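You operate a simulated robot arm through the tools that you are given. There is no shell and no other tool.

The job below is to be done with a simulated robot arm. You get a single attempt, and the scene is never put back.

JOB
Mix tube 36, then warm it at 50 in heat unit well B.
Fine: on the cream mixer, switched on for it and off again; wait for lamp B; the other tubes stay, unmixed. Set down upright: what you pick out.

Only the result counts: the job must be done as asked and must still hold three seconds after the hand-in. Knocking over, shifting, dropping, spilling or breaking anything else fails it.

ROBOT AND FRAMES
A 7-joint arm with a fingered hand, fixed in place. Base frame: the origin is on the floor under the middle of its stand, x ahead of it, y to its left, z up; the work surface is at about z = 0.85. Lengths are in m, angles in rad, forces in N, time in s.
It reaches about 1.333 m from its shoulder. Its first joint turns from -1.204 to 3.002 rad. Payload 5 kg.
The TCP is the grasp point between the finger pads, 0.032 m short of the fingertips. In the tool frame z runs along the fingers and y along their closing line. The gripper opens to 0.16 m; its body begins 0.089 m behind the TCP. The gripper is a hand of 3 fingers: y runs from the thumb to the fingers, the wrist lies at [0, 0, -0.252] in the tool frame, and closing takes about 1.5 s.
Orientation is that of the tool frame in the base frame, as a unit quaternion [w, x, y, z]. With the fingers straight down and closing along the base's y, the tool's x points along the base's -x, its y along +y and its z along -z.

CONTROLS
- The arm moves only by the tool arm_command. Its argument "rows" is a list of rows, each an object of numbers (a shift or turn left out is 0, a gripper value left out holds the last): "x", "y", "z": the shift along the tool's x, y, z in m; "rx", "ry", "rz": the turn, a rotation vector about the tool's x, y, z in rad. In form: [{"x": .., "y": .., "z": .., "rx": .., "ry": .., "rz": ..}, ...]. A call has 1 to 20 rows; each row is the pose to reach, as a shift and turn from the pose commanded when the call began, along the tool's axes at that moment. "fingers" is the closure, from 0 (fully open) to 1 (shut), set as the call begins (left out, the last holds). A row lasts 0.2 s, in which the tool goes at most 0.05 m and 0.15 rad; a call with a longer step from one row to the next is refused whole, and so is a gripper value outside its range. Where a pose cannot be reached the arm comes as near as it can. A force on the tool above 40 N (or 10 N above the force at the start of the call, whichever is more), or a blocked arm, ends the call early, and 0.2 s more pass. The fingers move at their own pace (about 0.108 m/s each) and stop on an object; they squeeze with about 24 N. The grip force told is the motor's: it shows also when the fingers shut on nothing. Time passes only in rows, and 0.2 s behind the last, so rows that repeat a pose let the fingers close. It gives the time, the measured TCP pose, the force on the tool (base axes), the opening and the grip force at its end, in the units of the frame above (readings bear some noise), with the torque about the TCP (base axes, N m) and any sound that the robot's microphone picked up.
- Cameras (640 x 400 px; columns grow to the right, rows downward): "scene" is fixed at [0.218, -0.49, 1.6472]; the picture's right is [-0.12, -0.99, 0.00], its down [-0.86, 0.11, -0.51] and it looks along [0.50, -0.06, -0.86] (base axes); focal length 347 px, centre (320, 200). "wrist" rides on the gripper at [0.065, -0.004, -0.116] in the tool frame; the picture's right is [0.06, 1.00, 0.00], its down [-0.87, 0.05, -0.49] and it looks along [-0.49, 0.03, 0.87] (tool axes); focal length 261 px, centre (320, 200). There is no depth. A picture from a camera that has moved, and an enlarged one, comes with that camera's place and axes in the base frame and with its lens. The place of the scene camera against the robot may be out by one fixed shift of up to 0.018 m in any direction.
- camera(camera): a new picture of that camera. No time passes.
- lift_body(by): slides the trunk up (or, below 0, down) by that many m; the arm rides with it, the base frame stays. It gives what a move gives, with no picture.
- curl_fingers(finger1, finger2, thumb_bend): sets how far each is bent, from 0 (flat) to 1 (curled in); at 0.3 the hand is open as for a grip, at 0.7 the pads meet at the TCP. One left out holds its place. A second passes; each finger stops where it meets its share of the squeeze, and holds until it gets a number again. A gripper value or a shape takes the hand back. It gives what a move gives, with no picture; readings hold the bend of each and the force on the fingers (four entries, about 0 where the hand has none), thumb and palm.
- set_grasp(shape): the hand has 3 fingers and takes this shape, open, in about a second: jaw (thumb against the fingers, like two jaws); tri (thumb and two fingers); tip (a fingertip pinch); poke (one finger out to press); point (the index stretched); flat (the hand flat); cup (the hand cupped); fist (a fist). The gripper value then closes the fingers along that shape, each until it touches; the sizes above hold for jaw. It gives what a move gives, with no picture.
- close_up(camera, box): a new picture of the part [left, top, right, bottom] of that camera's present view, enlarged. No time passes.
- job_done(): hands the job in; it is judged then, once.

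Nothing tells you positions but the pictures and the camera data. Unless the task says otherwise, let go and move clear before handing in.

The tools are called as a command line: name --argument value ..., lists and objects as JSON in quotes. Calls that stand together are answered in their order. arm_command: Moves the arm, as the interface text tells. Its arguments: {"type":"object","properties":{"rows":{"type":"array"},"fingers":{"type":"number"}},"required":["rows"]} The other tools are called the same way: lift_body (by) moves the trunk up or down; set_grasp (shape) gives the hand a shape; curl_fingers (finger1, finger2, thumb_bend) moves the fingers one by one; camera (camera) takes a picture; close_up (camera, box) takes an enlarged picture of a part of a camera's view; job_done () hands the job in.

At the start:

```text
time: 0.0
position: [0.4725, -0.6459, 1.2545]
tcp_rot: [-0.001, 0.001, 1.0, -0.001]
contact_force: [-0.6, 0.2, 0.2]
moment: [0.03, 0.01, -0.02]
grip_width: 0.1603
finger_force: 0.0
shape: jaw
bend: [0.3, 0.3, 0.3]
finger forces: [0.0, 0.0, 0.0, 0.0, 0.0, 0.1]
trunk travel left (down, up): [-0.75, 0.19]
```

scene: 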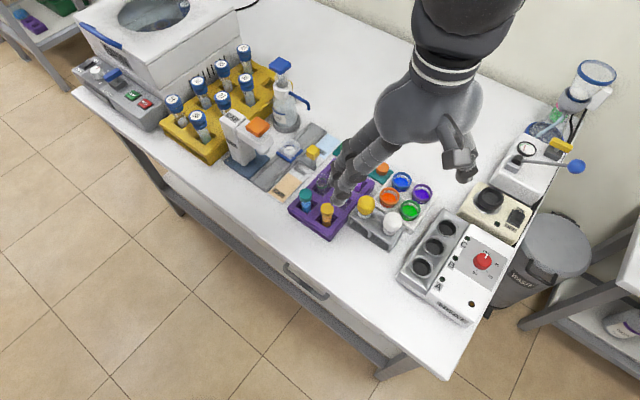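
wrist: 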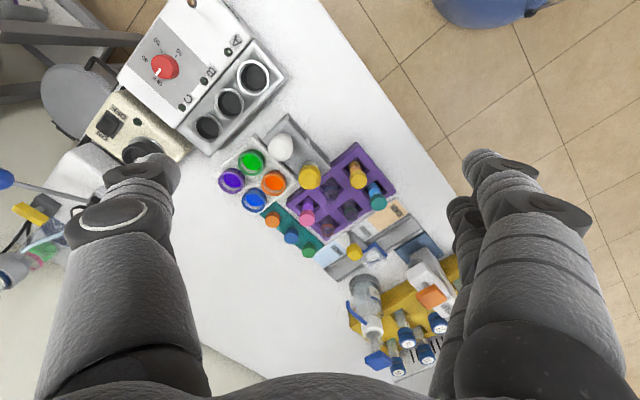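

I see a bench with a yellow rack of labelled tubes at left, a purple rack, a heat unit with wells and a red knob, and a cream mixer. I'll enlarge parts of the picture to read labels.

close_up --camera "scene" --box '[150, 30, 310, 170]'

close_up --camera "scene" --box '[390, 170, 540, 330]'

close_up --camera "scene" --box '[280, 130, 440, 250]'

close_up --camera "scene" --box '[60, 0, 200, 130]'

close_up --camera "scene" --box '[460, 50, 640, 250]'

```text
2.86 times, centred on (230, 100) of scene
camera zoom: at [0.218, -0.49, 1.6472], right [-0.12, -0.99, 0.0], down [-0.86, 0.11, -0.51], along [0.5, -0.06, -0.86], focal length 992 px, centre (577, 486)
```

zoom: 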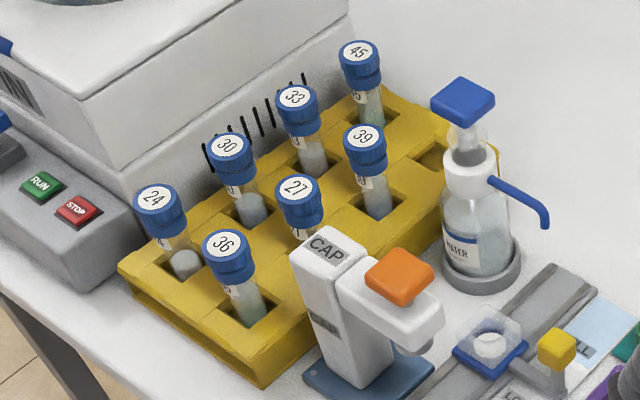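

```text
2.50 times, centred on (465, 250) of scene
camera zoom: at [0.218, -0.49, 1.6472], right [-0.12, -0.99, 0.0], down [-0.86, 0.11, -0.51], along [0.5, -0.06, -0.86], focal length 868 px, centre (-42, 75)
```

zoom: 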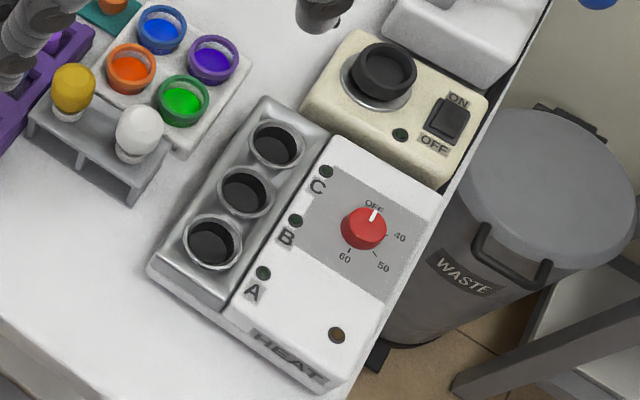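

```text
3.33 times, centred on (360, 190) of scene
camera zoom: at [0.218, -0.49, 1.6472], right [-0.12, -0.99, 0.0], down [-0.86, 0.11, -0.51], along [0.5, -0.06, -0.86], focal length 1157 px, centre (187, 233)
```

zoom: 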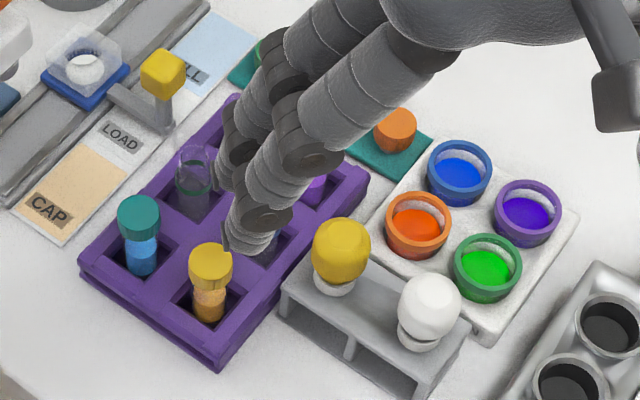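

```text
3.08 times, centred on (130, 65) of scene
camera zoom: at [0.218, -0.49, 1.6472], right [-0.12, -0.99, 0.0], down [-0.86, 0.11, -0.51], along [0.5, -0.06, -0.86], focal length 1068 px, centre (905, 615)
```

zoom: 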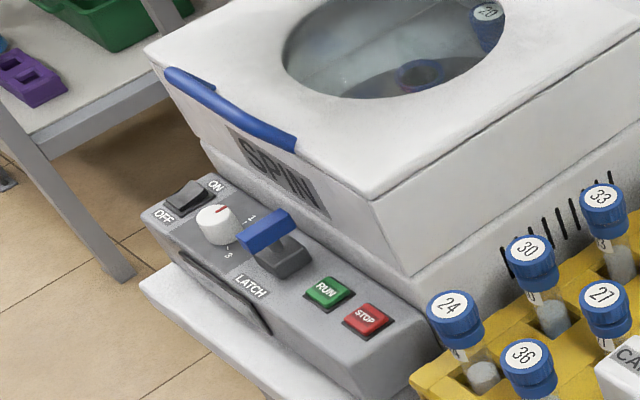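

```text
2.00 times, centred on (550, 150) of scene
camera zoom: at [0.218, -0.49, 1.6472], right [-0.12, -0.99, 0.0], down [-0.86, 0.11, -0.51], along [0.5, -0.06, -0.86], focal length 694 px, centre (-140, 300)
```

zoom: 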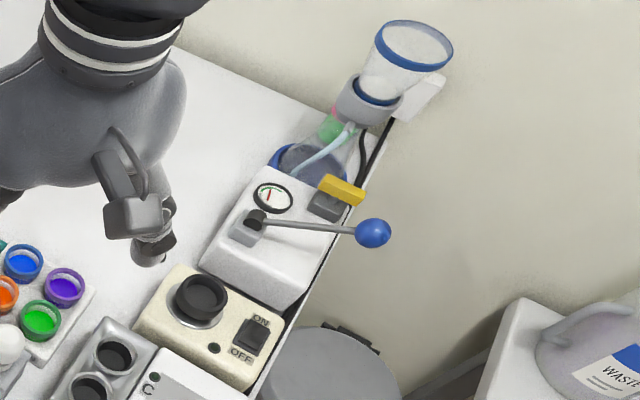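

The rack with tube 36 stands at the left, turned about 45°, the mixer and heat unit are at the right end. I'll zoom the wrist view to cross-check positions.

close_up --camera "wrist" --box '[320, 230, 480, 390]'

close_up --camera "wrist" --box '[60, 0, 300, 160]'

```text
2.50 times, centred on (400, 310) of wrist
camera zoom: at [0.4073, -0.6503, 1.37], right [-0.06, 1.0, 0.0], down [0.87, 0.05, 0.49], along [0.49, 0.03, -0.87], focal length 652 px, centre (120, -75)
```

zoom: 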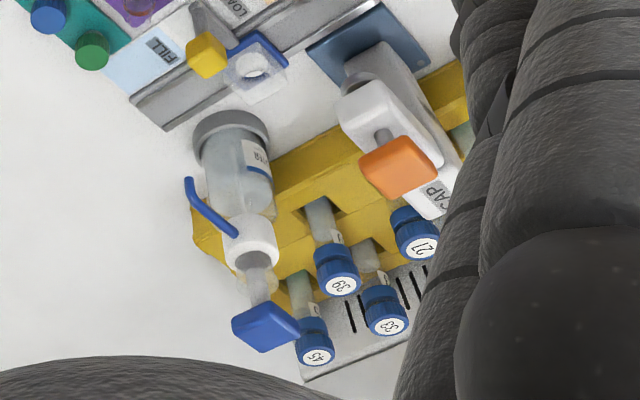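

```text
2.50 times, centred on (180, 80) of wrist
camera zoom: at [0.4073, -0.6503, 1.37], right [-0.06, 1.0, 0.0], down [0.87, 0.05, 0.49], along [0.49, 0.03, -0.87], focal length 652 px, centre (670, 500)
```

zoom: 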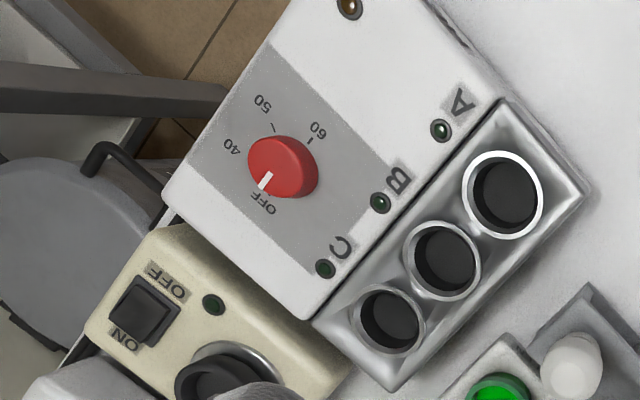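

The tube cap tops are at about z≈0.955, with tube 36 near (0.93, -0.24). I'll move the hand, high above everything, to view the rack from the wrist camera.

arm_command --rows '[{"x": -0.026, "y": 0.036}, {"x": -0.052, "y": 0.072}, {"x": -0.078, "y": 0.108}, {"x": -0.104, "y": 0.144}, {"x": -0.13, "y": 0.18}, {"x": -0.156, "y": 0.216}, {"x": -0.182, "y": 0.252}, {"x": -0.208, "y": 0.288}, {"x": -0.234, "y": 0.324}, {"x": -0.26, "y": 0.36}, {"x": -0.2865, "y": 0.396}]' --fingers 0

camera --camera "wrist"

camera --camera "scene"

```text
time: 1.6
position: [0.6161, -0.4053, 1.1399]
tcp_rot: [-0.102, 0.012, 0.995, 0.003]
contact_force: [0.9, 0.4, -0.9]
moment: [-0.07, 0.06, 0.05]
grip_width: 0.1598
finger_force: 0.1
shape: jaw
bend: [0.3, 0.3, 0.3]
finger forces: [0.0, 0.0, 0.0, 0.0, 0.0, 0.0]
trunk travel left (down, up): [-0.75, 0.19]
stopped in row 8: the arm was blocked; the commanded pose is now the measured one
```

```text
taken
camera wrist: at [0.5746, -0.4102, 1.2654], right [-0.04, 1.0, 0.02], down [0.95, 0.03, 0.31], along [0.31, 0.03, -0.95], focal length 261 px, centre (320, 200)
```

wrist: 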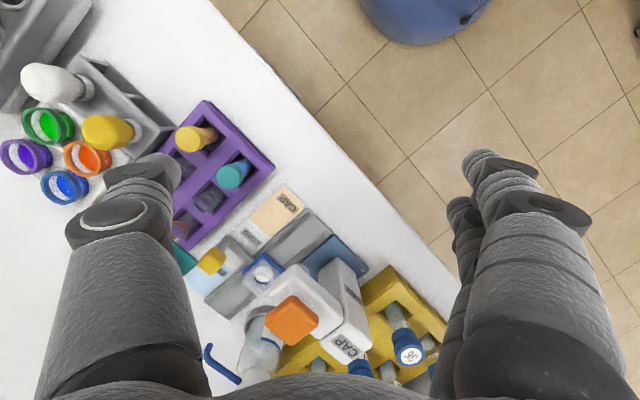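

```text
taken
```

scene: 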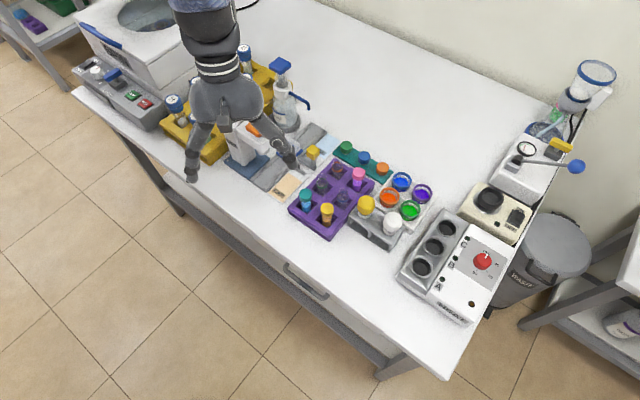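

The arm could not fold close enough to hold that height, so it sank and tilted but touched nothing. I'll move outward at this lower height while turning the hand back to vertical.

arm_command --rows '[{"x": -0.023, "y": 0.026, "z": -0.005, "ry": -0.034, "rz": -0.004}, {"x": -0.047, "y": 0.052, "z": -0.01, "ry": -0.068, "rz": -0.008}, {"x": -0.07, "y": 0.078, "z": -0.015, "ry": -0.102, "rz": -0.012}, {"x": -0.093, "y": 0.103, "z": -0.019, "ry": -0.136, "rz": -0.016}, {"x": -0.117, "y": 0.129, "z": -0.024, "ry": -0.17, "rz": -0.02}, {"x": -0.14, "y": 0.155, "z": -0.029, "ry": -0.204, "rz": -0.024}]'

camera --camera "wrist"

camera --camera "scene"

```text
time: 3.0
position: [0.7178, -0.2775, 1.0476]
tcp_rot: [-0.072, 0.011, 0.997, 0.008]
contact_force: [-0.4, 0.4, 0.7]
moment: [0.01, 0.02, -0.02]
grip_width: 0.1599
finger_force: 0.1
shape: jaw
bend: [0.3, 0.3, 0.3]
finger forces: [0.1, 0.1, 0.1, 0.0, 0.0, 0.1]
trunk travel left (down, up): [-0.75, 0.19]
stopped in row 6: the arm was blocked; the commanded pose is now the measured one
```

```text
taken
camera wrist: at [0.6696, -0.2821, 1.1713], right [-0.04, 1.0, 0.02], down [0.93, 0.03, 0.36], along [0.36, 0.04, -0.93], focal length 261 px, centre (320, 200)
```

wrist: 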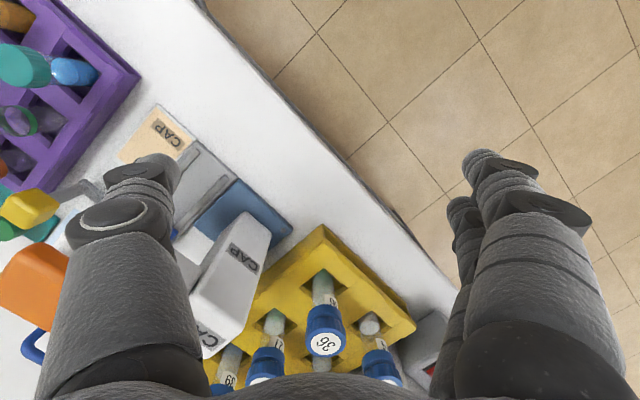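

```text
taken
```

scene: 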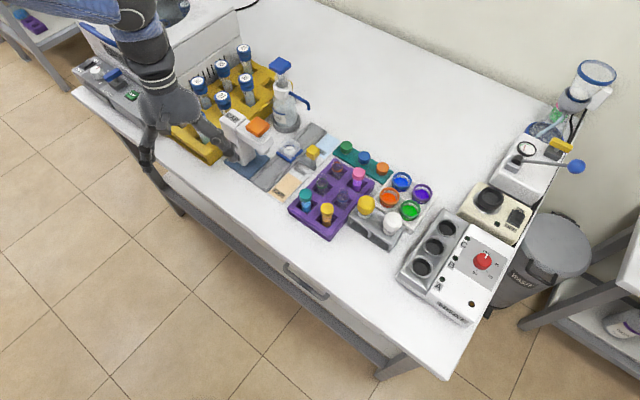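

Correcting for the scene-camera offset, tube 36's cap top is at about (0.903, -0.261, 0.977), and the CAP press rises to about z 1.055. The arm seems to want to be lower than its shoulder allows, so I'll raise the trunk, which also gains clearance.

lift_body --by 0.15

camera --camera "scene"

```text
time: 4.8
position: [0.7184, -0.2769, 1.199]
tcp_rot: [-0.071, 0.012, 0.997, 0.008]
contact_force: [0.1, 0.8, 0.4]
moment: [0.0, -0.01, -0.01]
grip_width: 0.16
finger_force: 0.0
shape: jaw
bend: [0.3, 0.3, 0.3]
finger forces: [0.1, 0.1, 0.0, 0.0, 0.1, 0.0]
trunk travel left (down, up): [-0.9, 0.04]
```

```text
taken
```

scene: 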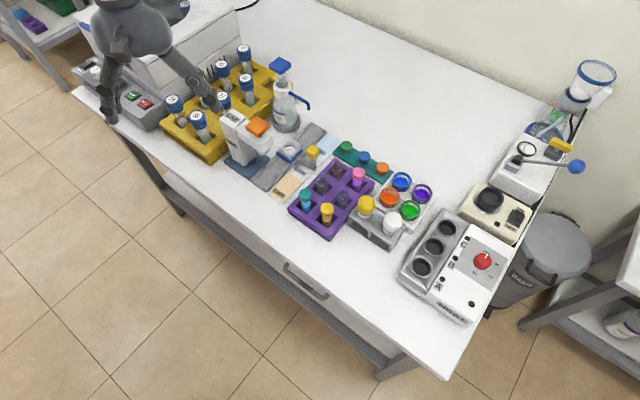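

The trunk is up and the hand is clear at z≈1.2. I'll test turning the hand back to vertical while moving slightly outward.

arm_command --rows '[{"x": -0.012, "ry": -0.035, "rz": -0.006, "rx": 0.004}, {"x": -0.025, "ry": -0.07, "rz": -0.012, "rx": 0.008}, {"x": -0.037, "ry": -0.105, "rz": -0.018, "rx": 0.012}, {"x": -0.05, "ry": -0.142, "rz": -0.024, "rx": 0.016}, {"x": -0.05, "ry": -0.142, "rz": -0.024, "rx": 0.016}]'

```text
time: 6.0
position: [0.7658, -0.2803, 1.1918]
tcp_rot: [-0.001, 0.003, 1.0, 0.002]
contact_force: [-0.9, -0.4, -0.6]
moment: [-0.02, 0.04, 0.02]
grip_width: 0.1599
finger_force: 0.0
shape: jaw
bend: [0.3, 0.3, 0.3]
finger forces: [0.0, 0.0, 0.1, 0.1, 0.1, 0.0]
trunk travel left (down, up): [-0.9, 0.04]
```

The hand is vertical again. Now I'll turn it 90° about the vertical so the thumb comes to the +x side, to suit the gap behind tube 36.

arm_command --rows '[{"rz": -0.143}, {"rz": -0.286}, {"rz": -0.429}, {"rz": -0.572}, {"rz": -0.715}, {"rz": -0.858}, {"rz": -1.0}, {"rz": -1.143}, {"rz": -1.286}, {"rz": -1.429}, {"rz": -1.571}]'

camera --camera "wrist"

camera --camera "scene"

```text
time: 8.4
position: [0.7667, -0.2806, 1.1924]
tcp_rot: [0.0, -0.707, 0.707, 0.001]
contact_force: [-0.5, 0.2, 0.1]
moment: [-0.04, -0.02, 0.04]
grip_width: 0.1598
finger_force: 0.1
shape: jaw
bend: [0.3, 0.3, 0.3]
finger forces: [0.1, 0.0, 0.0, 0.1, 0.0, 0.0]
trunk travel left (down, up): [-0.9, 0.04]
```

```text
taken
camera wrist: at [0.7711, -0.3469, 1.3072], right [-1.0, -0.06, 0.0], down [-0.05, 0.87, 0.49], along [-0.03, 0.49, -0.87], focal length 261 px, centre (320, 200)
```

wrist: 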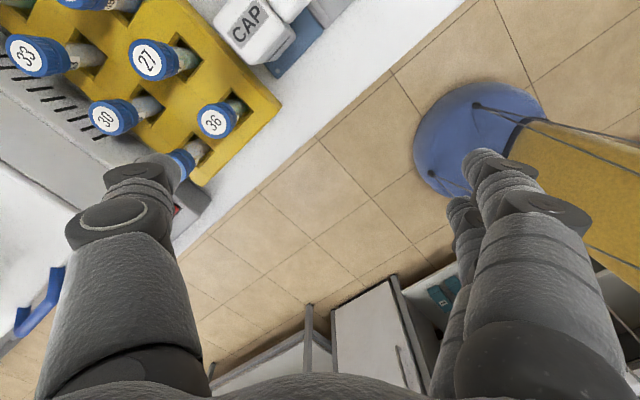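

```text
taken
```

scene: 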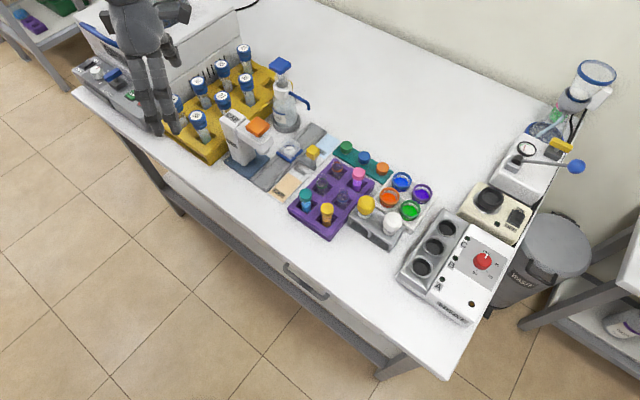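

Tube 36 confirmed near (0.903, -0.262, 0.97). Before fetching it I'll go and inspect the heat unit and mixer, moving over there and turning the hand back on the way.

arm_command --rows '[{"x": 0.035, "y": 0.024, "rz": 0.131}, {"x": 0.07, "y": 0.048, "rz": 0.262}, {"x": 0.105, "y": 0.072, "rz": 0.393}, {"x": 0.14, "y": 0.096, "rz": 0.524}, {"x": 0.175, "y": 0.12, "rz": 0.655}, {"x": 0.21, "y": 0.144, "rz": 0.785}, {"x": 0.245, "y": 0.168, "rz": 0.916}, {"x": 0.28, "y": 0.191, "rz": 1.047}, {"x": 0.315, "y": 0.215, "rz": 1.178}, {"x": 0.35, "y": 0.239, "rz": 1.309}, {"x": 0.385, "y": 0.263, "rz": 1.44}, {"x": 0.42, "y": 0.287, "rz": 1.571}]'

camera --camera "wrist"

camera --camera "scene"

```text
time: 11.0
position: [0.4775, -0.7002, 1.1943]
tcp_rot: [0.0, 0.0, 1.0, 0.0]
contact_force: [-0.7, -0.4, 0.2]
moment: [0.03, 0.02, 0.03]
grip_width: 0.1599
finger_force: 0.1
shape: jaw
bend: [0.3, 0.3, 0.3]
finger forces: [0.1, 0.0, 0.0, 0.0, 0.0, 0.1]
trunk travel left (down, up): [-0.9, 0.04]
```

```text
taken
camera wrist: at [0.412, -0.7053, 1.3085], right [-0.06, 1.0, 0.0], down [0.87, 0.06, 0.49], along [0.49, 0.03, -0.87], focal length 261 px, centre (320, 200)
```

wrist: 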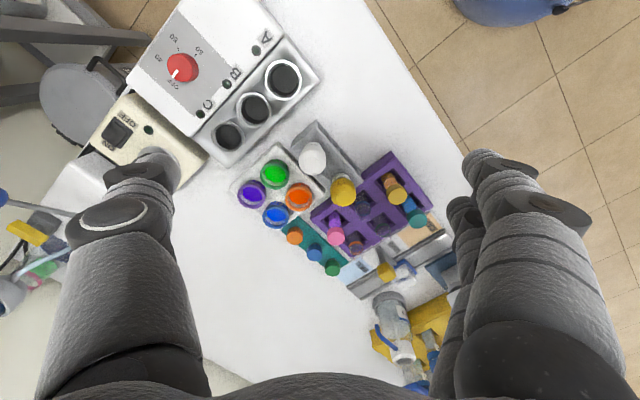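

```text
taken
```

scene: 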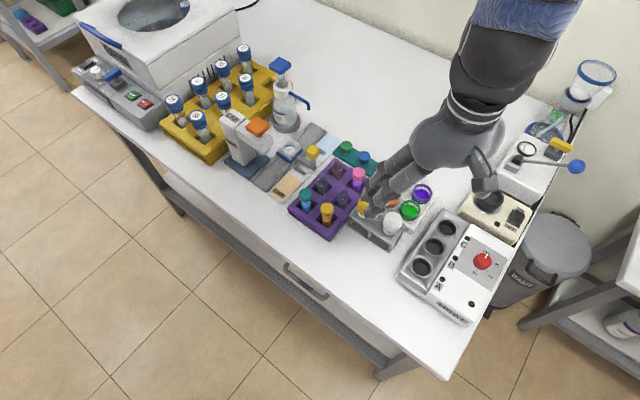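

The move worked cleanly. Now I'll turn the hand a further 90° so the wrist camera looks toward the heat unit and mixer.

arm_command --rows '[{"rz": 0.143}, {"rz": 0.286}, {"rz": 0.429}, {"rz": 0.572}, {"rz": 0.715}, {"rz": 0.858}, {"rz": 1.0}, {"rz": 1.143}, {"rz": 1.286}, {"rz": 1.429}, {"rz": 1.571}]'

camera --camera "wrist"

```text
time: 13.4
position: [0.4816, -0.6991, 1.1936]
tcp_rot: [0.0, 0.707, 0.707, 0.0]
contact_force: [0.5, 0.4, 0.3]
moment: [0.01, 0.0, 0.0]
grip_width: 0.1601
finger_force: 0.0
shape: jaw
bend: [0.3, 0.3, 0.3]
finger forces: [0.1, 0.0, 0.0, 0.0, 0.1, 0.1]
trunk travel left (down, up): [-0.9, 0.04]
```

```text
taken
camera wrist: at [0.4772, -0.634, 1.3089], right [1.0, 0.06, 0.0], down [0.05, -0.87, 0.49], along [0.03, -0.49, -0.87], focal length 261 px, centre (320, 200)
```

wrist: 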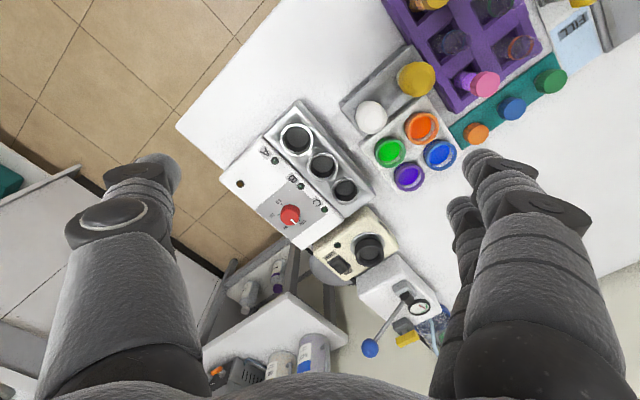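

Now both devices are in clear view; I'll enlarge them to read geometry and labels.

close_up --camera "wrist" --box '[210, 90, 450, 290]'

close_up --camera "wrist" --box '[225, 160, 345, 260]'

close_up --camera "wrist" --box '[300, 190, 420, 290]'

```text
2.00 times, centred on (330, 190) of wrist
camera zoom: at [0.4772, -0.634, 1.3089], right [1.0, 0.06, 0.0], down [0.05, -0.87, 0.49], along [0.03, -0.49, -0.87], focal length 521 px, centre (300, 220)
```

zoom: 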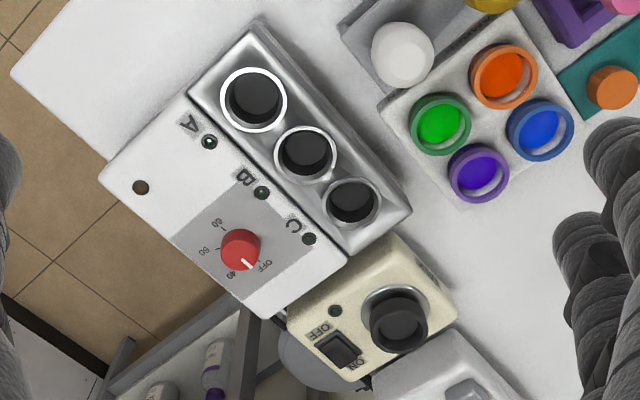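

```text
4.00 times, centred on (285, 210) of wrist
camera zoom: at [0.4772, -0.634, 1.3089], right [1.0, 0.06, 0.0], down [0.05, -0.87, 0.49], along [0.03, -0.49, -0.87], focal length 1043 px, centre (460, 160)
```

zoom: 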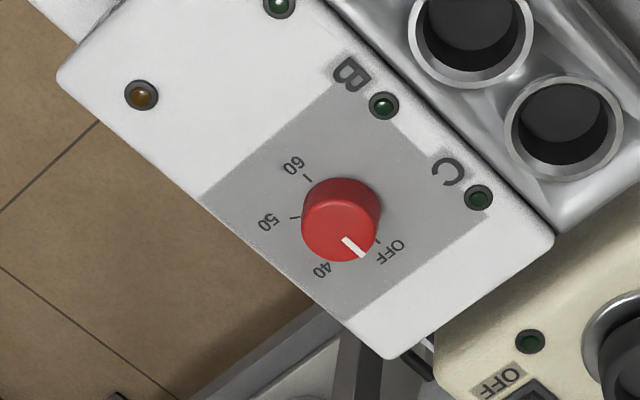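

```text
4.00 times, centred on (360, 240) of wrist
camera zoom: at [0.4772, -0.634, 1.3089], right [1.0, 0.06, 0.0], down [0.05, -0.87, 0.49], along [0.03, -0.49, -0.87], focal length 1043 px, centre (160, 40)
```

zoom: 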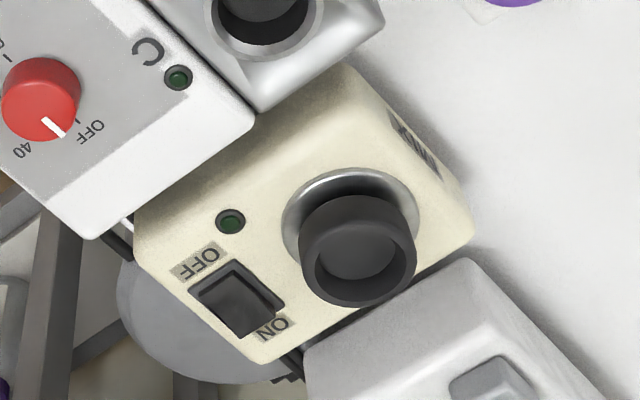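

Heat unit: well B at about (0.492, -0.796, rim 0.91), knob at about (0.440, -0.882), with OFF/40/50/60 spaced 60° apart clockwise, so 50 needs a 120° clockwise turn. I'll move above the knob, turning the hand back so there is room for that turn.

arm_command --rows '[{"x": -0.0122, "y": -0.0027, "z": 0.0076, "rz": -0.1433}, {"x": -0.0243, "y": -0.0055, "z": 0.0151, "rz": -0.2867}, {"x": -0.0365, "y": -0.0082, "z": 0.0227, "rz": -0.43}, {"x": -0.0487, "y": -0.011, "z": 0.0303, "rz": -0.5733}, {"x": -0.0609, "y": -0.0137, "z": 0.0379, "rz": -0.7167}, {"x": -0.073, "y": -0.0165, "z": 0.0454, "rz": -0.86}, {"x": -0.0852, "y": -0.0192, "z": 0.053, "rz": -1.0033}, {"x": -0.0974, "y": -0.022, "z": 0.0606, "rz": -1.1467}, {"x": -0.1096, "y": -0.0247, "z": 0.0682, "rz": -1.29}, {"x": -0.1217, "y": -0.0275, "z": 0.0757, "rz": -1.4333}, {"x": -0.1339, "y": -0.0302, "z": 0.0833, "rz": -1.5767}, {"x": -0.1461, "y": -0.033, "z": 0.0909, "rz": -1.72}, {"x": -0.1583, "y": -0.0357, "z": 0.0985, "rz": -1.8633}, {"x": -0.1704, "y": -0.0385, "z": 0.106, "rz": -2.0067}, {"x": -0.1826, "y": -0.0412, "z": 0.1136, "rz": -2.15}]'

camera --camera "wrist"

camera --camera "scene"

```text
time: 16.6
position: [0.4407, -0.8815, 1.0798]
tcp_rot: [0.0, -0.288, 0.958, 0.0]
contact_force: [0.0, 1.2, 0.2]
moment: [-0.01, 0.0, 0.02]
grip_width: 0.1601
finger_force: 0.1
shape: jaw
bend: [0.3, 0.3, 0.3]
finger forces: [0.1, 0.1, 0.0, 0.1, 0.0, 0.0]
trunk travel left (down, up): [-0.9, 0.04]
```

```text
taken
camera wrist: at [0.3892, -0.9221, 1.1946], right [-0.6, 0.8, 0.0], down [0.69, 0.53, 0.49], along [0.39, 0.3, -0.87], focal length 261 px, centre (320, 200)
```

wrist: 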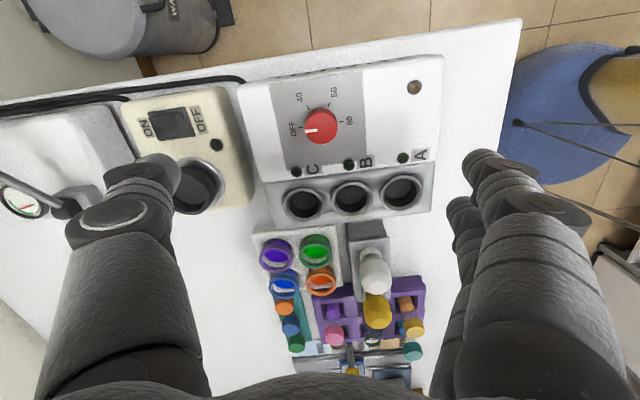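

```text
taken
```

scene: 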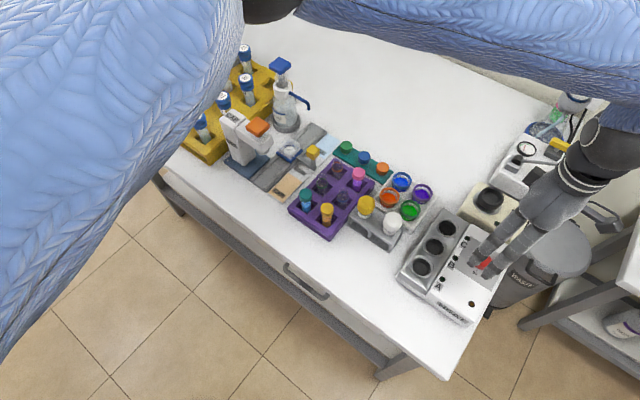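

The view is now lined up with the heat unit; I'll enlarge the knob and the mixer switch.

close_up --camera "wrist" --box '[260, 70, 440, 220]'

close_up --camera "wrist" --box '[110, 70, 260, 220]'

```text
2.67 times, centred on (350, 145) of wrist
camera zoom: at [0.3892, -0.9221, 1.1946], right [-0.6, 0.8, 0.0], down [0.69, 0.53, 0.49], along [0.39, 0.3, -0.87], focal length 695 px, centre (240, 347)
```

zoom: 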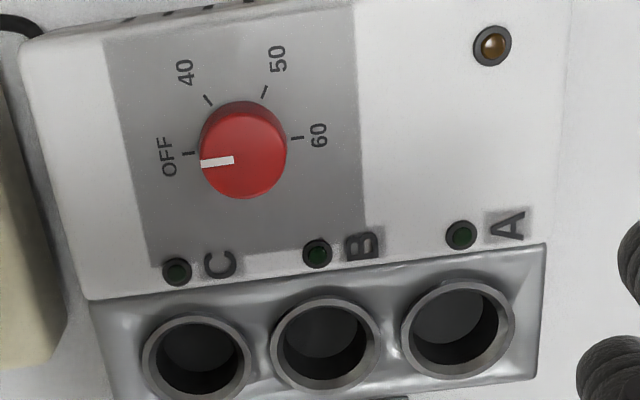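

```text
2.67 times, centred on (185, 145) of wrist
camera zoom: at [0.3892, -0.9221, 1.1946], right [-0.6, 0.8, 0.0], down [0.69, 0.53, 0.49], along [0.39, 0.3, -0.87], focal length 695 px, centre (680, 347)
```

zoom: 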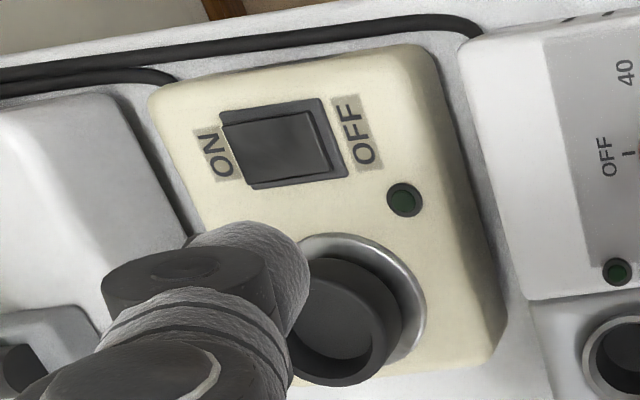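

The panel plane is at z≈0.92, the knob top at about 0.944, and the knob axis at (0.440, -0.882), right under the hand. I'll close the fingers partly in free air to see how the tips sit before gripping the knob.

arm_command --rows '[{"x": 0}, {"x": 0}, {"x": 0}, {"x": 0}, {"x": 0}, {"x": 0}]' --fingers 0.65

camera --camera "wrist"

close_up --camera "scene" --box '[420, 140, 580, 300]'

```text
time: 18.0
position: [0.4416, -0.8818, 1.0808]
tcp_rot: [0.0, -0.287, 0.958, -0.001]
contact_force: [0.4, 0.0, 1.0]
moment: [-0.02, 0.02, -0.02]
grip_width: 0.0565
finger_force: 0.0
shape: jaw
bend: [0.73, 0.73, 0.7]
finger forces: [0.1, 0.1, 0.0, 0.0, 0.0, 0.0]
trunk travel left (down, up): [-0.9, 0.04]
```

```text
taken
camera wrist: at [0.3887, -0.9214, 1.195], right [-0.6, 0.8, 0.0], down [0.7, 0.52, 0.49], along [0.39, 0.29, -0.87], focal length 261 px, centre (320, 200)
```

wrist: 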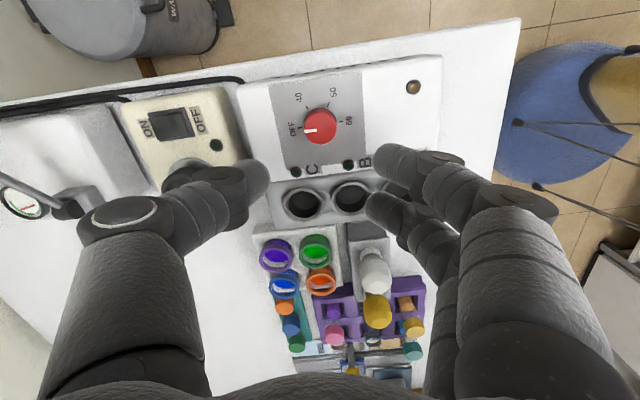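

```text
2.50 times, centred on (500, 220) of scene
camera zoom: at [0.218, -0.49, 1.6472], right [-0.12, -0.99, 0.0], down [-0.86, 0.11, -0.51], along [0.5, -0.06, -0.86], focal length 868 px, centre (-130, 150)
```

zoom: 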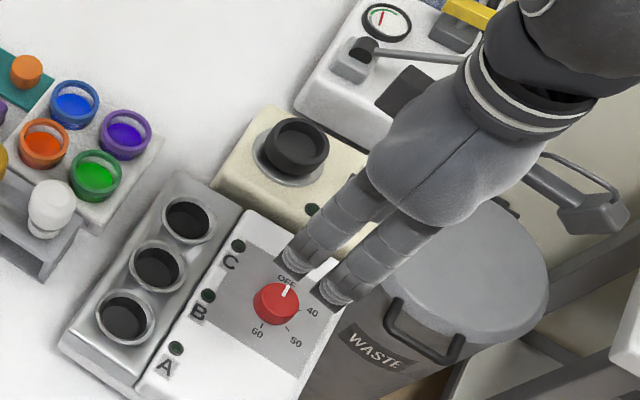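

The jaw fingers curl inward with their tips a little below the TCP. I'll look at the fingertip-pinch shape too, to choose the better one for the low knob.

set_grasp --shape "tip"

camera --camera "wrist"

arm_command --rows '[{"x": 0}, {"x": 0}, {"x": 0}, {"x": 0}, {"x": 0}, {"x": 0}, {"x": 0}]' --fingers 0.7

camera --camera "wrist"

close_up --camera "scene" --box '[420, 140, 580, 300]'

```text
time: 18.9
position: [0.4419, -0.8815, 1.0797]
tcp_rot: [0.0, -0.287, 0.958, -0.001]
contact_force: [0.6, -0.2, 0.2]
moment: [-0.02, -0.02, 0.01]
grip_width: 0.1601
finger_force: 0.1
shape: tip
bend: [0.3, 0.3, 0.3]
finger forces: [0.0, 0.0, 0.1, 0.0, 0.1, 0.0]
trunk travel left (down, up): [-0.9, 0.04]
```

```text
taken
camera wrist: at [0.3887, -0.9213, 1.1951], right [-0.6, 0.8, 0.0], down [0.7, 0.52, 0.49], along [0.39, 0.29, -0.87], focal length 261 px, centre (320, 200)
```

wrist: 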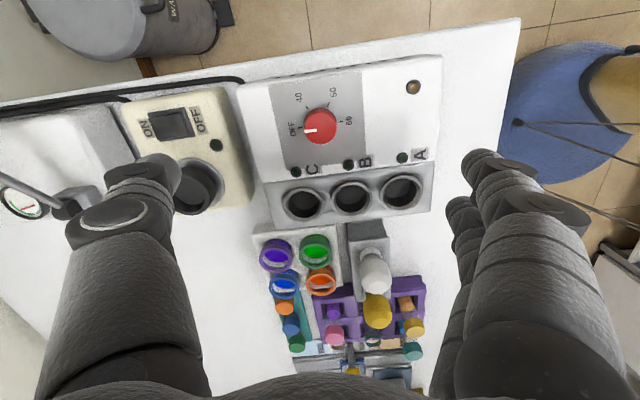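

```text
time: 20.5
position: [0.4395, -0.8821, 1.0798]
tcp_rot: [0.0, -0.286, 0.958, -0.001]
contact_force: [-0.1, -0.3, 0.3]
moment: [-0.02, 0.03, 0.01]
grip_width: 0.0485
finger_force: 0.1
shape: tip
bend: [0.73, 0.73, 0.7]
finger forces: [0.0, 0.0, 0.1, 0.0, 0.0, 0.0]
trunk travel left (down, up): [-0.9, 0.04]
```

```text
taken
camera wrist: at [0.3887, -0.9213, 1.1951], right [-0.6, 0.8, 0.0], down [0.7, 0.52, 0.49], along [0.39, 0.29, -0.87], focal length 261 px, centre (320, 200)
```

wrist: 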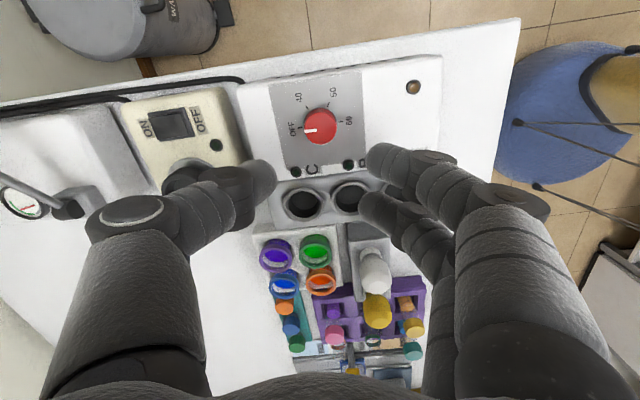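

```text
2.50 times, centred on (500, 220) of scene
camera zoom: at [0.218, -0.49, 1.6472], right [-0.12, -0.99, 0.0], down [-0.86, 0.11, -0.51], along [0.5, -0.06, -0.86], focal length 868 px, centre (-130, 150)
```

zoom: 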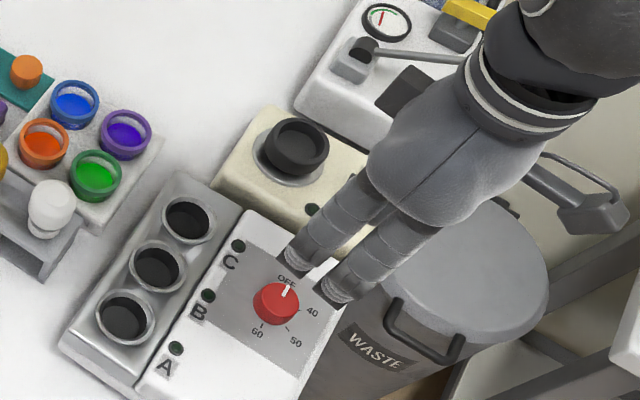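

Both shapes behave alike, so I'll use jaw half closed and descend in stages over the knob.

set_grasp --shape "jaw"

arm_command --rows '[{"z": 0.02}, {"z": 0.04}, {"z": 0.06}, {"z": 0.08}, {"z": 0.09}, {"z": 0.09}]' --fingers 0.5

camera --camera "wrist"

close_up --camera "scene" --box '[420, 160, 580, 320]'

```text
time: 21.4
position: [0.442, -0.8819, 1.0796]
tcp_rot: [0.001, -0.287, 0.958, -0.001]
contact_force: [0.2, 0.5, 0.2]
moment: [0.02, 0.03, -0.01]
grip_width: 0.1599
finger_force: 0.1
shape: jaw
bend: [0.3, 0.3, 0.3]
finger forces: [0.0, 0.0, 0.0, 0.0, 0.0, 0.0]
trunk travel left (down, up): [-0.9, 0.04]
```

```text
time: 22.8
position: [0.4416, -0.8805, 0.9914]
tcp_rot: [0.001, -0.287, 0.958, -0.001]
contact_force: [-0.6, 0.3, 0.0]
moment: [0.01, -0.01, 0.02]
grip_width: 0.0806
finger_force: 0.1
shape: jaw
bend: [0.72, 0.72, 0.7]
finger forces: [0.0, 0.0, 0.0, 0.0, 0.0, 0.0]
trunk travel left (down, up): [-0.9, 0.04]
```

```text
taken
camera wrist: at [0.3883, -0.9206, 1.1059], right [-0.6, 0.8, 0.0], down [0.7, 0.52, 0.49], along [0.39, 0.29, -0.87], focal length 261 px, centre (320, 200)
```

wrist: 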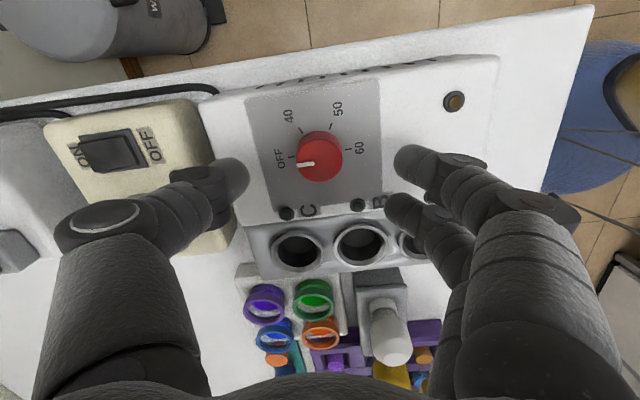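

```text
2.50 times, centred on (500, 240) of scene
camera zoom: at [0.218, -0.49, 1.6472], right [-0.12, -0.99, 0.0], down [-0.86, 0.11, -0.51], along [0.5, -0.06, -0.86], focal length 868 px, centre (-130, 100)
```

zoom: 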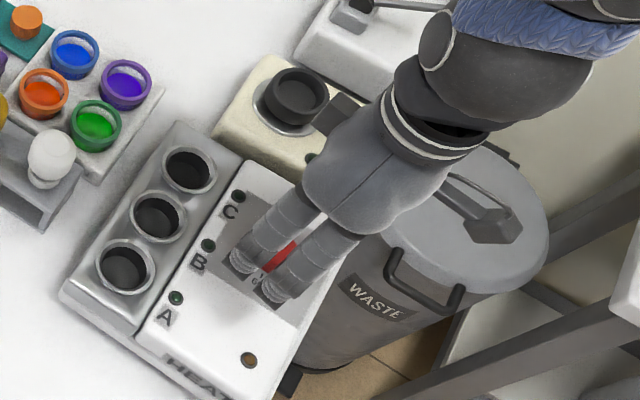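

The knob is centred between the tips; I'll check alignment with an enlarged view before the last part of the descent.

close_up --camera "wrist" --box '[220, 80, 420, 240]'

```text
2.50 times, centred on (320, 160) of wrist
camera zoom: at [0.3883, -0.9206, 1.1059], right [-0.6, 0.8, 0.0], down [0.7, 0.52, 0.49], along [0.39, 0.29, -0.87], focal length 652 px, centre (320, 300)
```

zoom: 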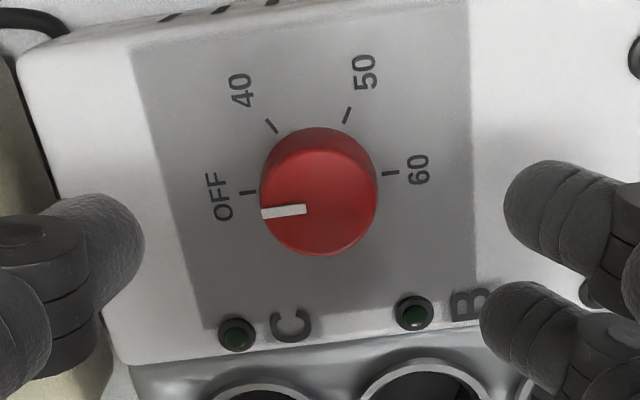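

The knob sits about 4 mm off the hand's axis; I'll correct that, descend the rest and close on the knob.

arm_command --rows '[{"x": 0.004, "z": 0.008}, {"x": 0.004, "z": 0.016}, {"x": 0.004, "z": 0.024}, {"x": 0.004, "z": 0.03}, {"x": 0.004, "z": 0.033}, {"x": 0.004, "z": 0.033}]' --fingers 0.5

camera --camera "wrist"

close_up --camera "scene" --box '[420, 160, 580, 320]'

```text
time: 24.2
position: [0.4379, -0.8827, 0.9573]
tcp_rot: [0.0, -0.286, 0.958, -0.001]
contact_force: [0.1, 0.6, 0.4]
moment: [0.01, 0.01, 0.03]
grip_width: 0.0806
finger_force: 0.0
shape: jaw
bend: [0.72, 0.72, 0.7]
finger forces: [0.0, 0.0, 0.1, 0.1, 0.1, 0.1]
trunk travel left (down, up): [-0.9, 0.04]
```

```text
taken
camera wrist: at [0.3848, -0.9232, 1.0728], right [-0.6, 0.8, 0.0], down [0.7, 0.52, 0.49], along [0.39, 0.29, -0.87], focal length 261 px, centre (320, 200)
```

wrist: 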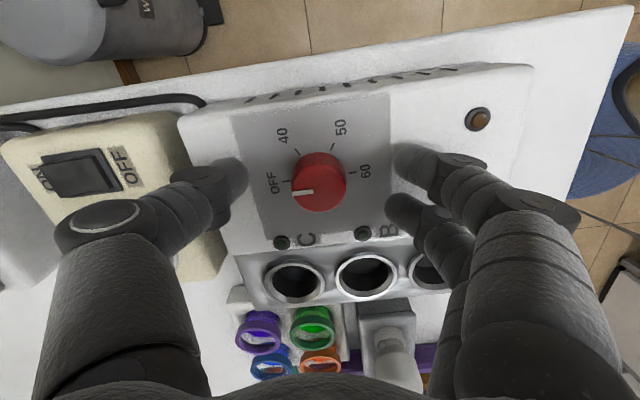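

```text
2.50 times, centred on (500, 240) of scene
camera zoom: at [0.218, -0.49, 1.6472], right [-0.12, -0.99, 0.0], down [-0.86, 0.11, -0.51], along [0.5, -0.06, -0.86], focal length 868 px, centre (-130, 100)
```

zoom: 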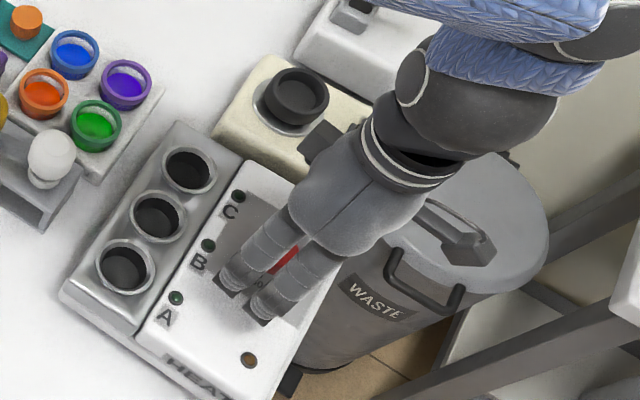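

The tips now straddle the knob just above the panel. I'll close on it.

arm_command --rows '[{"x": 0}, {"x": 0}, {"x": 0}, {"x": 0}, {"x": 0}, {"x": 0}, {"x": 0}]' --fingers 1

camera --camera "wrist"

```text
time: 25.8
position: [0.4373, -0.8842, 0.9576]
tcp_rot: [-0.001, -0.286, 0.958, 0.0]
contact_force: [-1.6, 0.1, -3.0]
moment: [-0.01, 0.04, -0.01]
grip_width: 0.0203
finger_force: 24.4
shape: jaw
bend: [0.71, 0.72, 0.7]
finger forces: [9.1, 11.1, 0.0, 0.1, 20.6, 0.1]
trunk travel left (down, up): [-0.9, 0.04]
```

```text
taken
camera wrist: at [0.3846, -0.9233, 1.0727], right [-0.6, 0.8, 0.0], down [0.7, 0.52, 0.49], along [0.39, 0.29, -0.87], focal length 261 px, centre (320, 200)
```

wrist: 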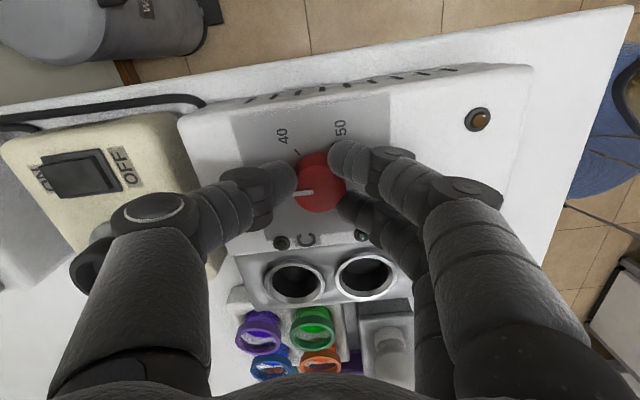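

All fingers grip the knob. I'll turn it 120° clockwise slowly.

arm_command --rows '[{"rz": 0.11}, {"rz": 0.22}, {"rz": 0.33}, {"rz": 0.44}, {"rz": 0.55}, {"rz": 0.66}, {"rz": 0.77}, {"rz": 0.88}, {"rz": 0.99}, {"rz": 1.1}, {"rz": 1.21}, {"rz": 1.32}, {"rz": 1.43}, {"rz": 1.54}, {"rz": 1.65}, {"rz": 1.76}, {"rz": 1.87}, {"rz": 1.98}, {"rz": 2.094}, {"rz": 2.094}]'

camera --camera "wrist"

close_up --camera "scene" --box '[420, 160, 580, 320]'

```text
time: 29.2
position: [0.4388, -0.8789, 0.9581]
tcp_rot: [0.0, 0.55, 0.835, 0.001]
contact_force: [-1.4, 21.5, 9.8]
moment: [0.51, -0.08, 0.02]
grip_width: 0.0196
finger_force: 24.2
shape: jaw
bend: [0.71, 0.72, 0.7]
finger forces: [22.7, 13.4, 0.0, 0.0, 22.1, 0.0]
trunk travel left (down, up): [-0.9, 0.04]
stopped in row 17: the force on the tool passed its limit at 41 N (the readings are from after the stop); the commanded pose is now the measured one
```

```text
taken
camera wrist: at [0.4079, -0.8223, 1.0727], right [0.89, 0.45, 0.0], down [0.39, -0.78, 0.49], along [0.22, -0.44, -0.87], focal length 261 px, centre (320, 200)
```

wrist: 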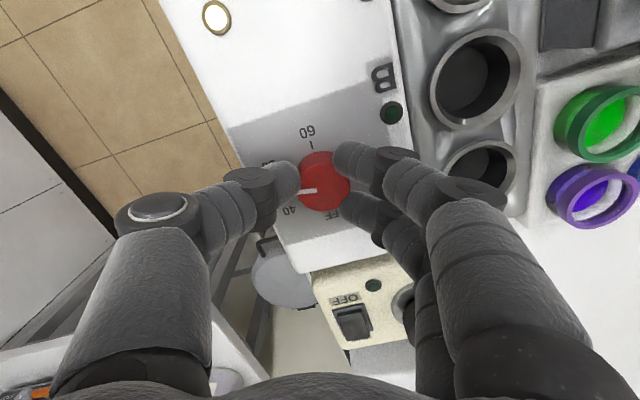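

```text
2.50 times, centred on (500, 240) of scene
camera zoom: at [0.218, -0.49, 1.6472], right [-0.12, -0.99, 0.0], down [-0.86, 0.11, -0.51], along [0.5, -0.06, -0.86], focal length 868 px, centre (-130, 100)
```

zoom: 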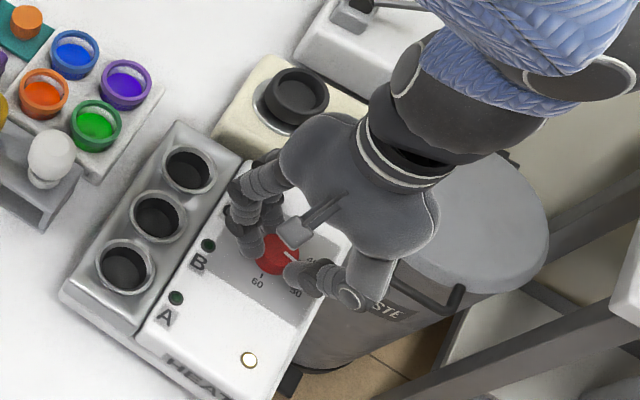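

The knob has turned about 100° and the unit's lamp has come on, but the grip got off-centre. I'll open, check the pointer, and re-grip for the rest.

arm_command --rows '[{"x": 0}, {"x": 0}, {"x": 0}, {"x": 0}, {"x": 0}]' --fingers 0.5

close_up --camera "wrist" --box '[220, 80, 420, 240]'

```text
time: 30.4
position: [0.4375, -0.8828, 0.9564]
tcp_rot: [0.0, 0.55, 0.835, 0.0]
contact_force: [-0.5, -0.1, -0.1]
moment: [-0.03, -0.04, 0.01]
grip_width: 0.0794
finger_force: 0.1
shape: jaw
bend: [0.72, 0.72, 0.7]
finger forces: [0.0, 0.0, 0.0, 0.1, 0.0, 0.0]
trunk travel left (down, up): [-0.9, 0.04]
```

```text
2.50 times, centred on (320, 160) of wrist
camera zoom: at [0.4078, -0.8243, 1.0717], right [0.89, 0.45, 0.0], down [0.39, -0.78, 0.49], along [0.22, -0.44, -0.87], focal length 652 px, centre (320, 300)
```

zoom: 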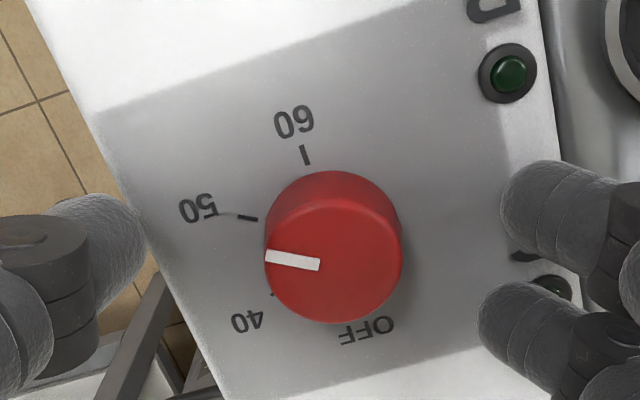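

The pointer now looks within a few degrees of 50. I'll rise to get a cleaner, more overhead look at it.

arm_command --rows '[{"z": -0.02}, {"z": -0.045}, {"z": -0.07}, {"z": -0.095}, {"z": -0.12}, {"z": -0.12}]' --fingers 0.5

close_up --camera "wrist" --box '[250, 60, 400, 180]'

close_up --camera "scene" --box '[440, 220, 530, 310]'

```text
time: 31.8
position: [0.4378, -0.8828, 1.0765]
tcp_rot: [-0.001, 0.55, 0.835, 0.002]
contact_force: [0.2, -0.5, 0.4]
moment: [0.0, -0.01, 0.0]
grip_width: 0.0792
finger_force: 0.0
shape: jaw
bend: [0.72, 0.72, 0.7]
finger forces: [0.0, 0.0, 0.0, 0.1, 0.0, 0.0]
trunk travel left (down, up): [-0.9, 0.04]
```

```text
3.33 times, centred on (325, 120) of wrist
camera zoom: at [0.4075, -0.8242, 1.1908], right [0.89, 0.45, 0.0], down [0.39, -0.78, 0.49], along [0.22, -0.44, -0.87], focal length 869 px, centre (303, 467)
```

zoom: 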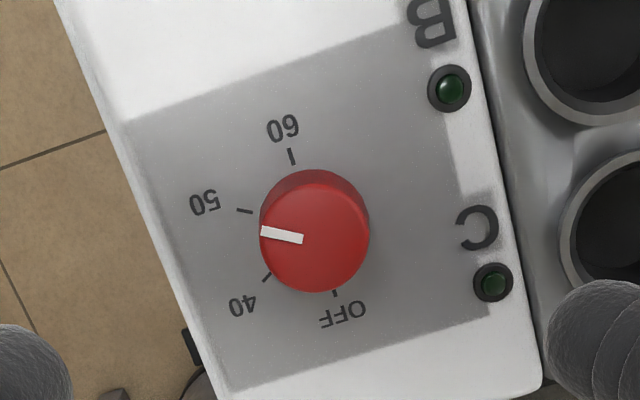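

```text
4.44 times, centred on (485, 265) of scene
camera zoom: at [0.218, -0.49, 1.6472], right [-0.12, -0.99, 0.0], down [-0.86, 0.11, -0.51], along [0.5, -0.06, -0.86], focal length 1543 px, centre (-413, -89)
```

zoom: 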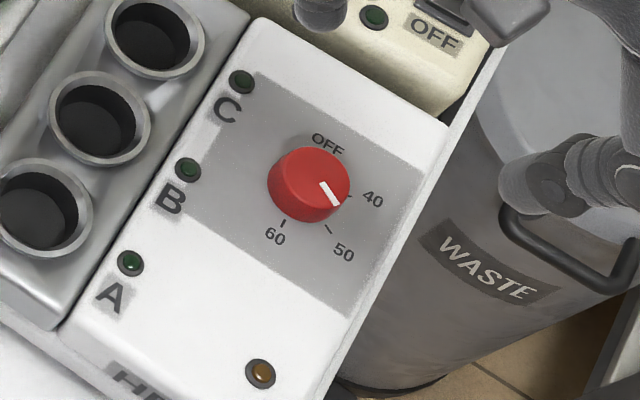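

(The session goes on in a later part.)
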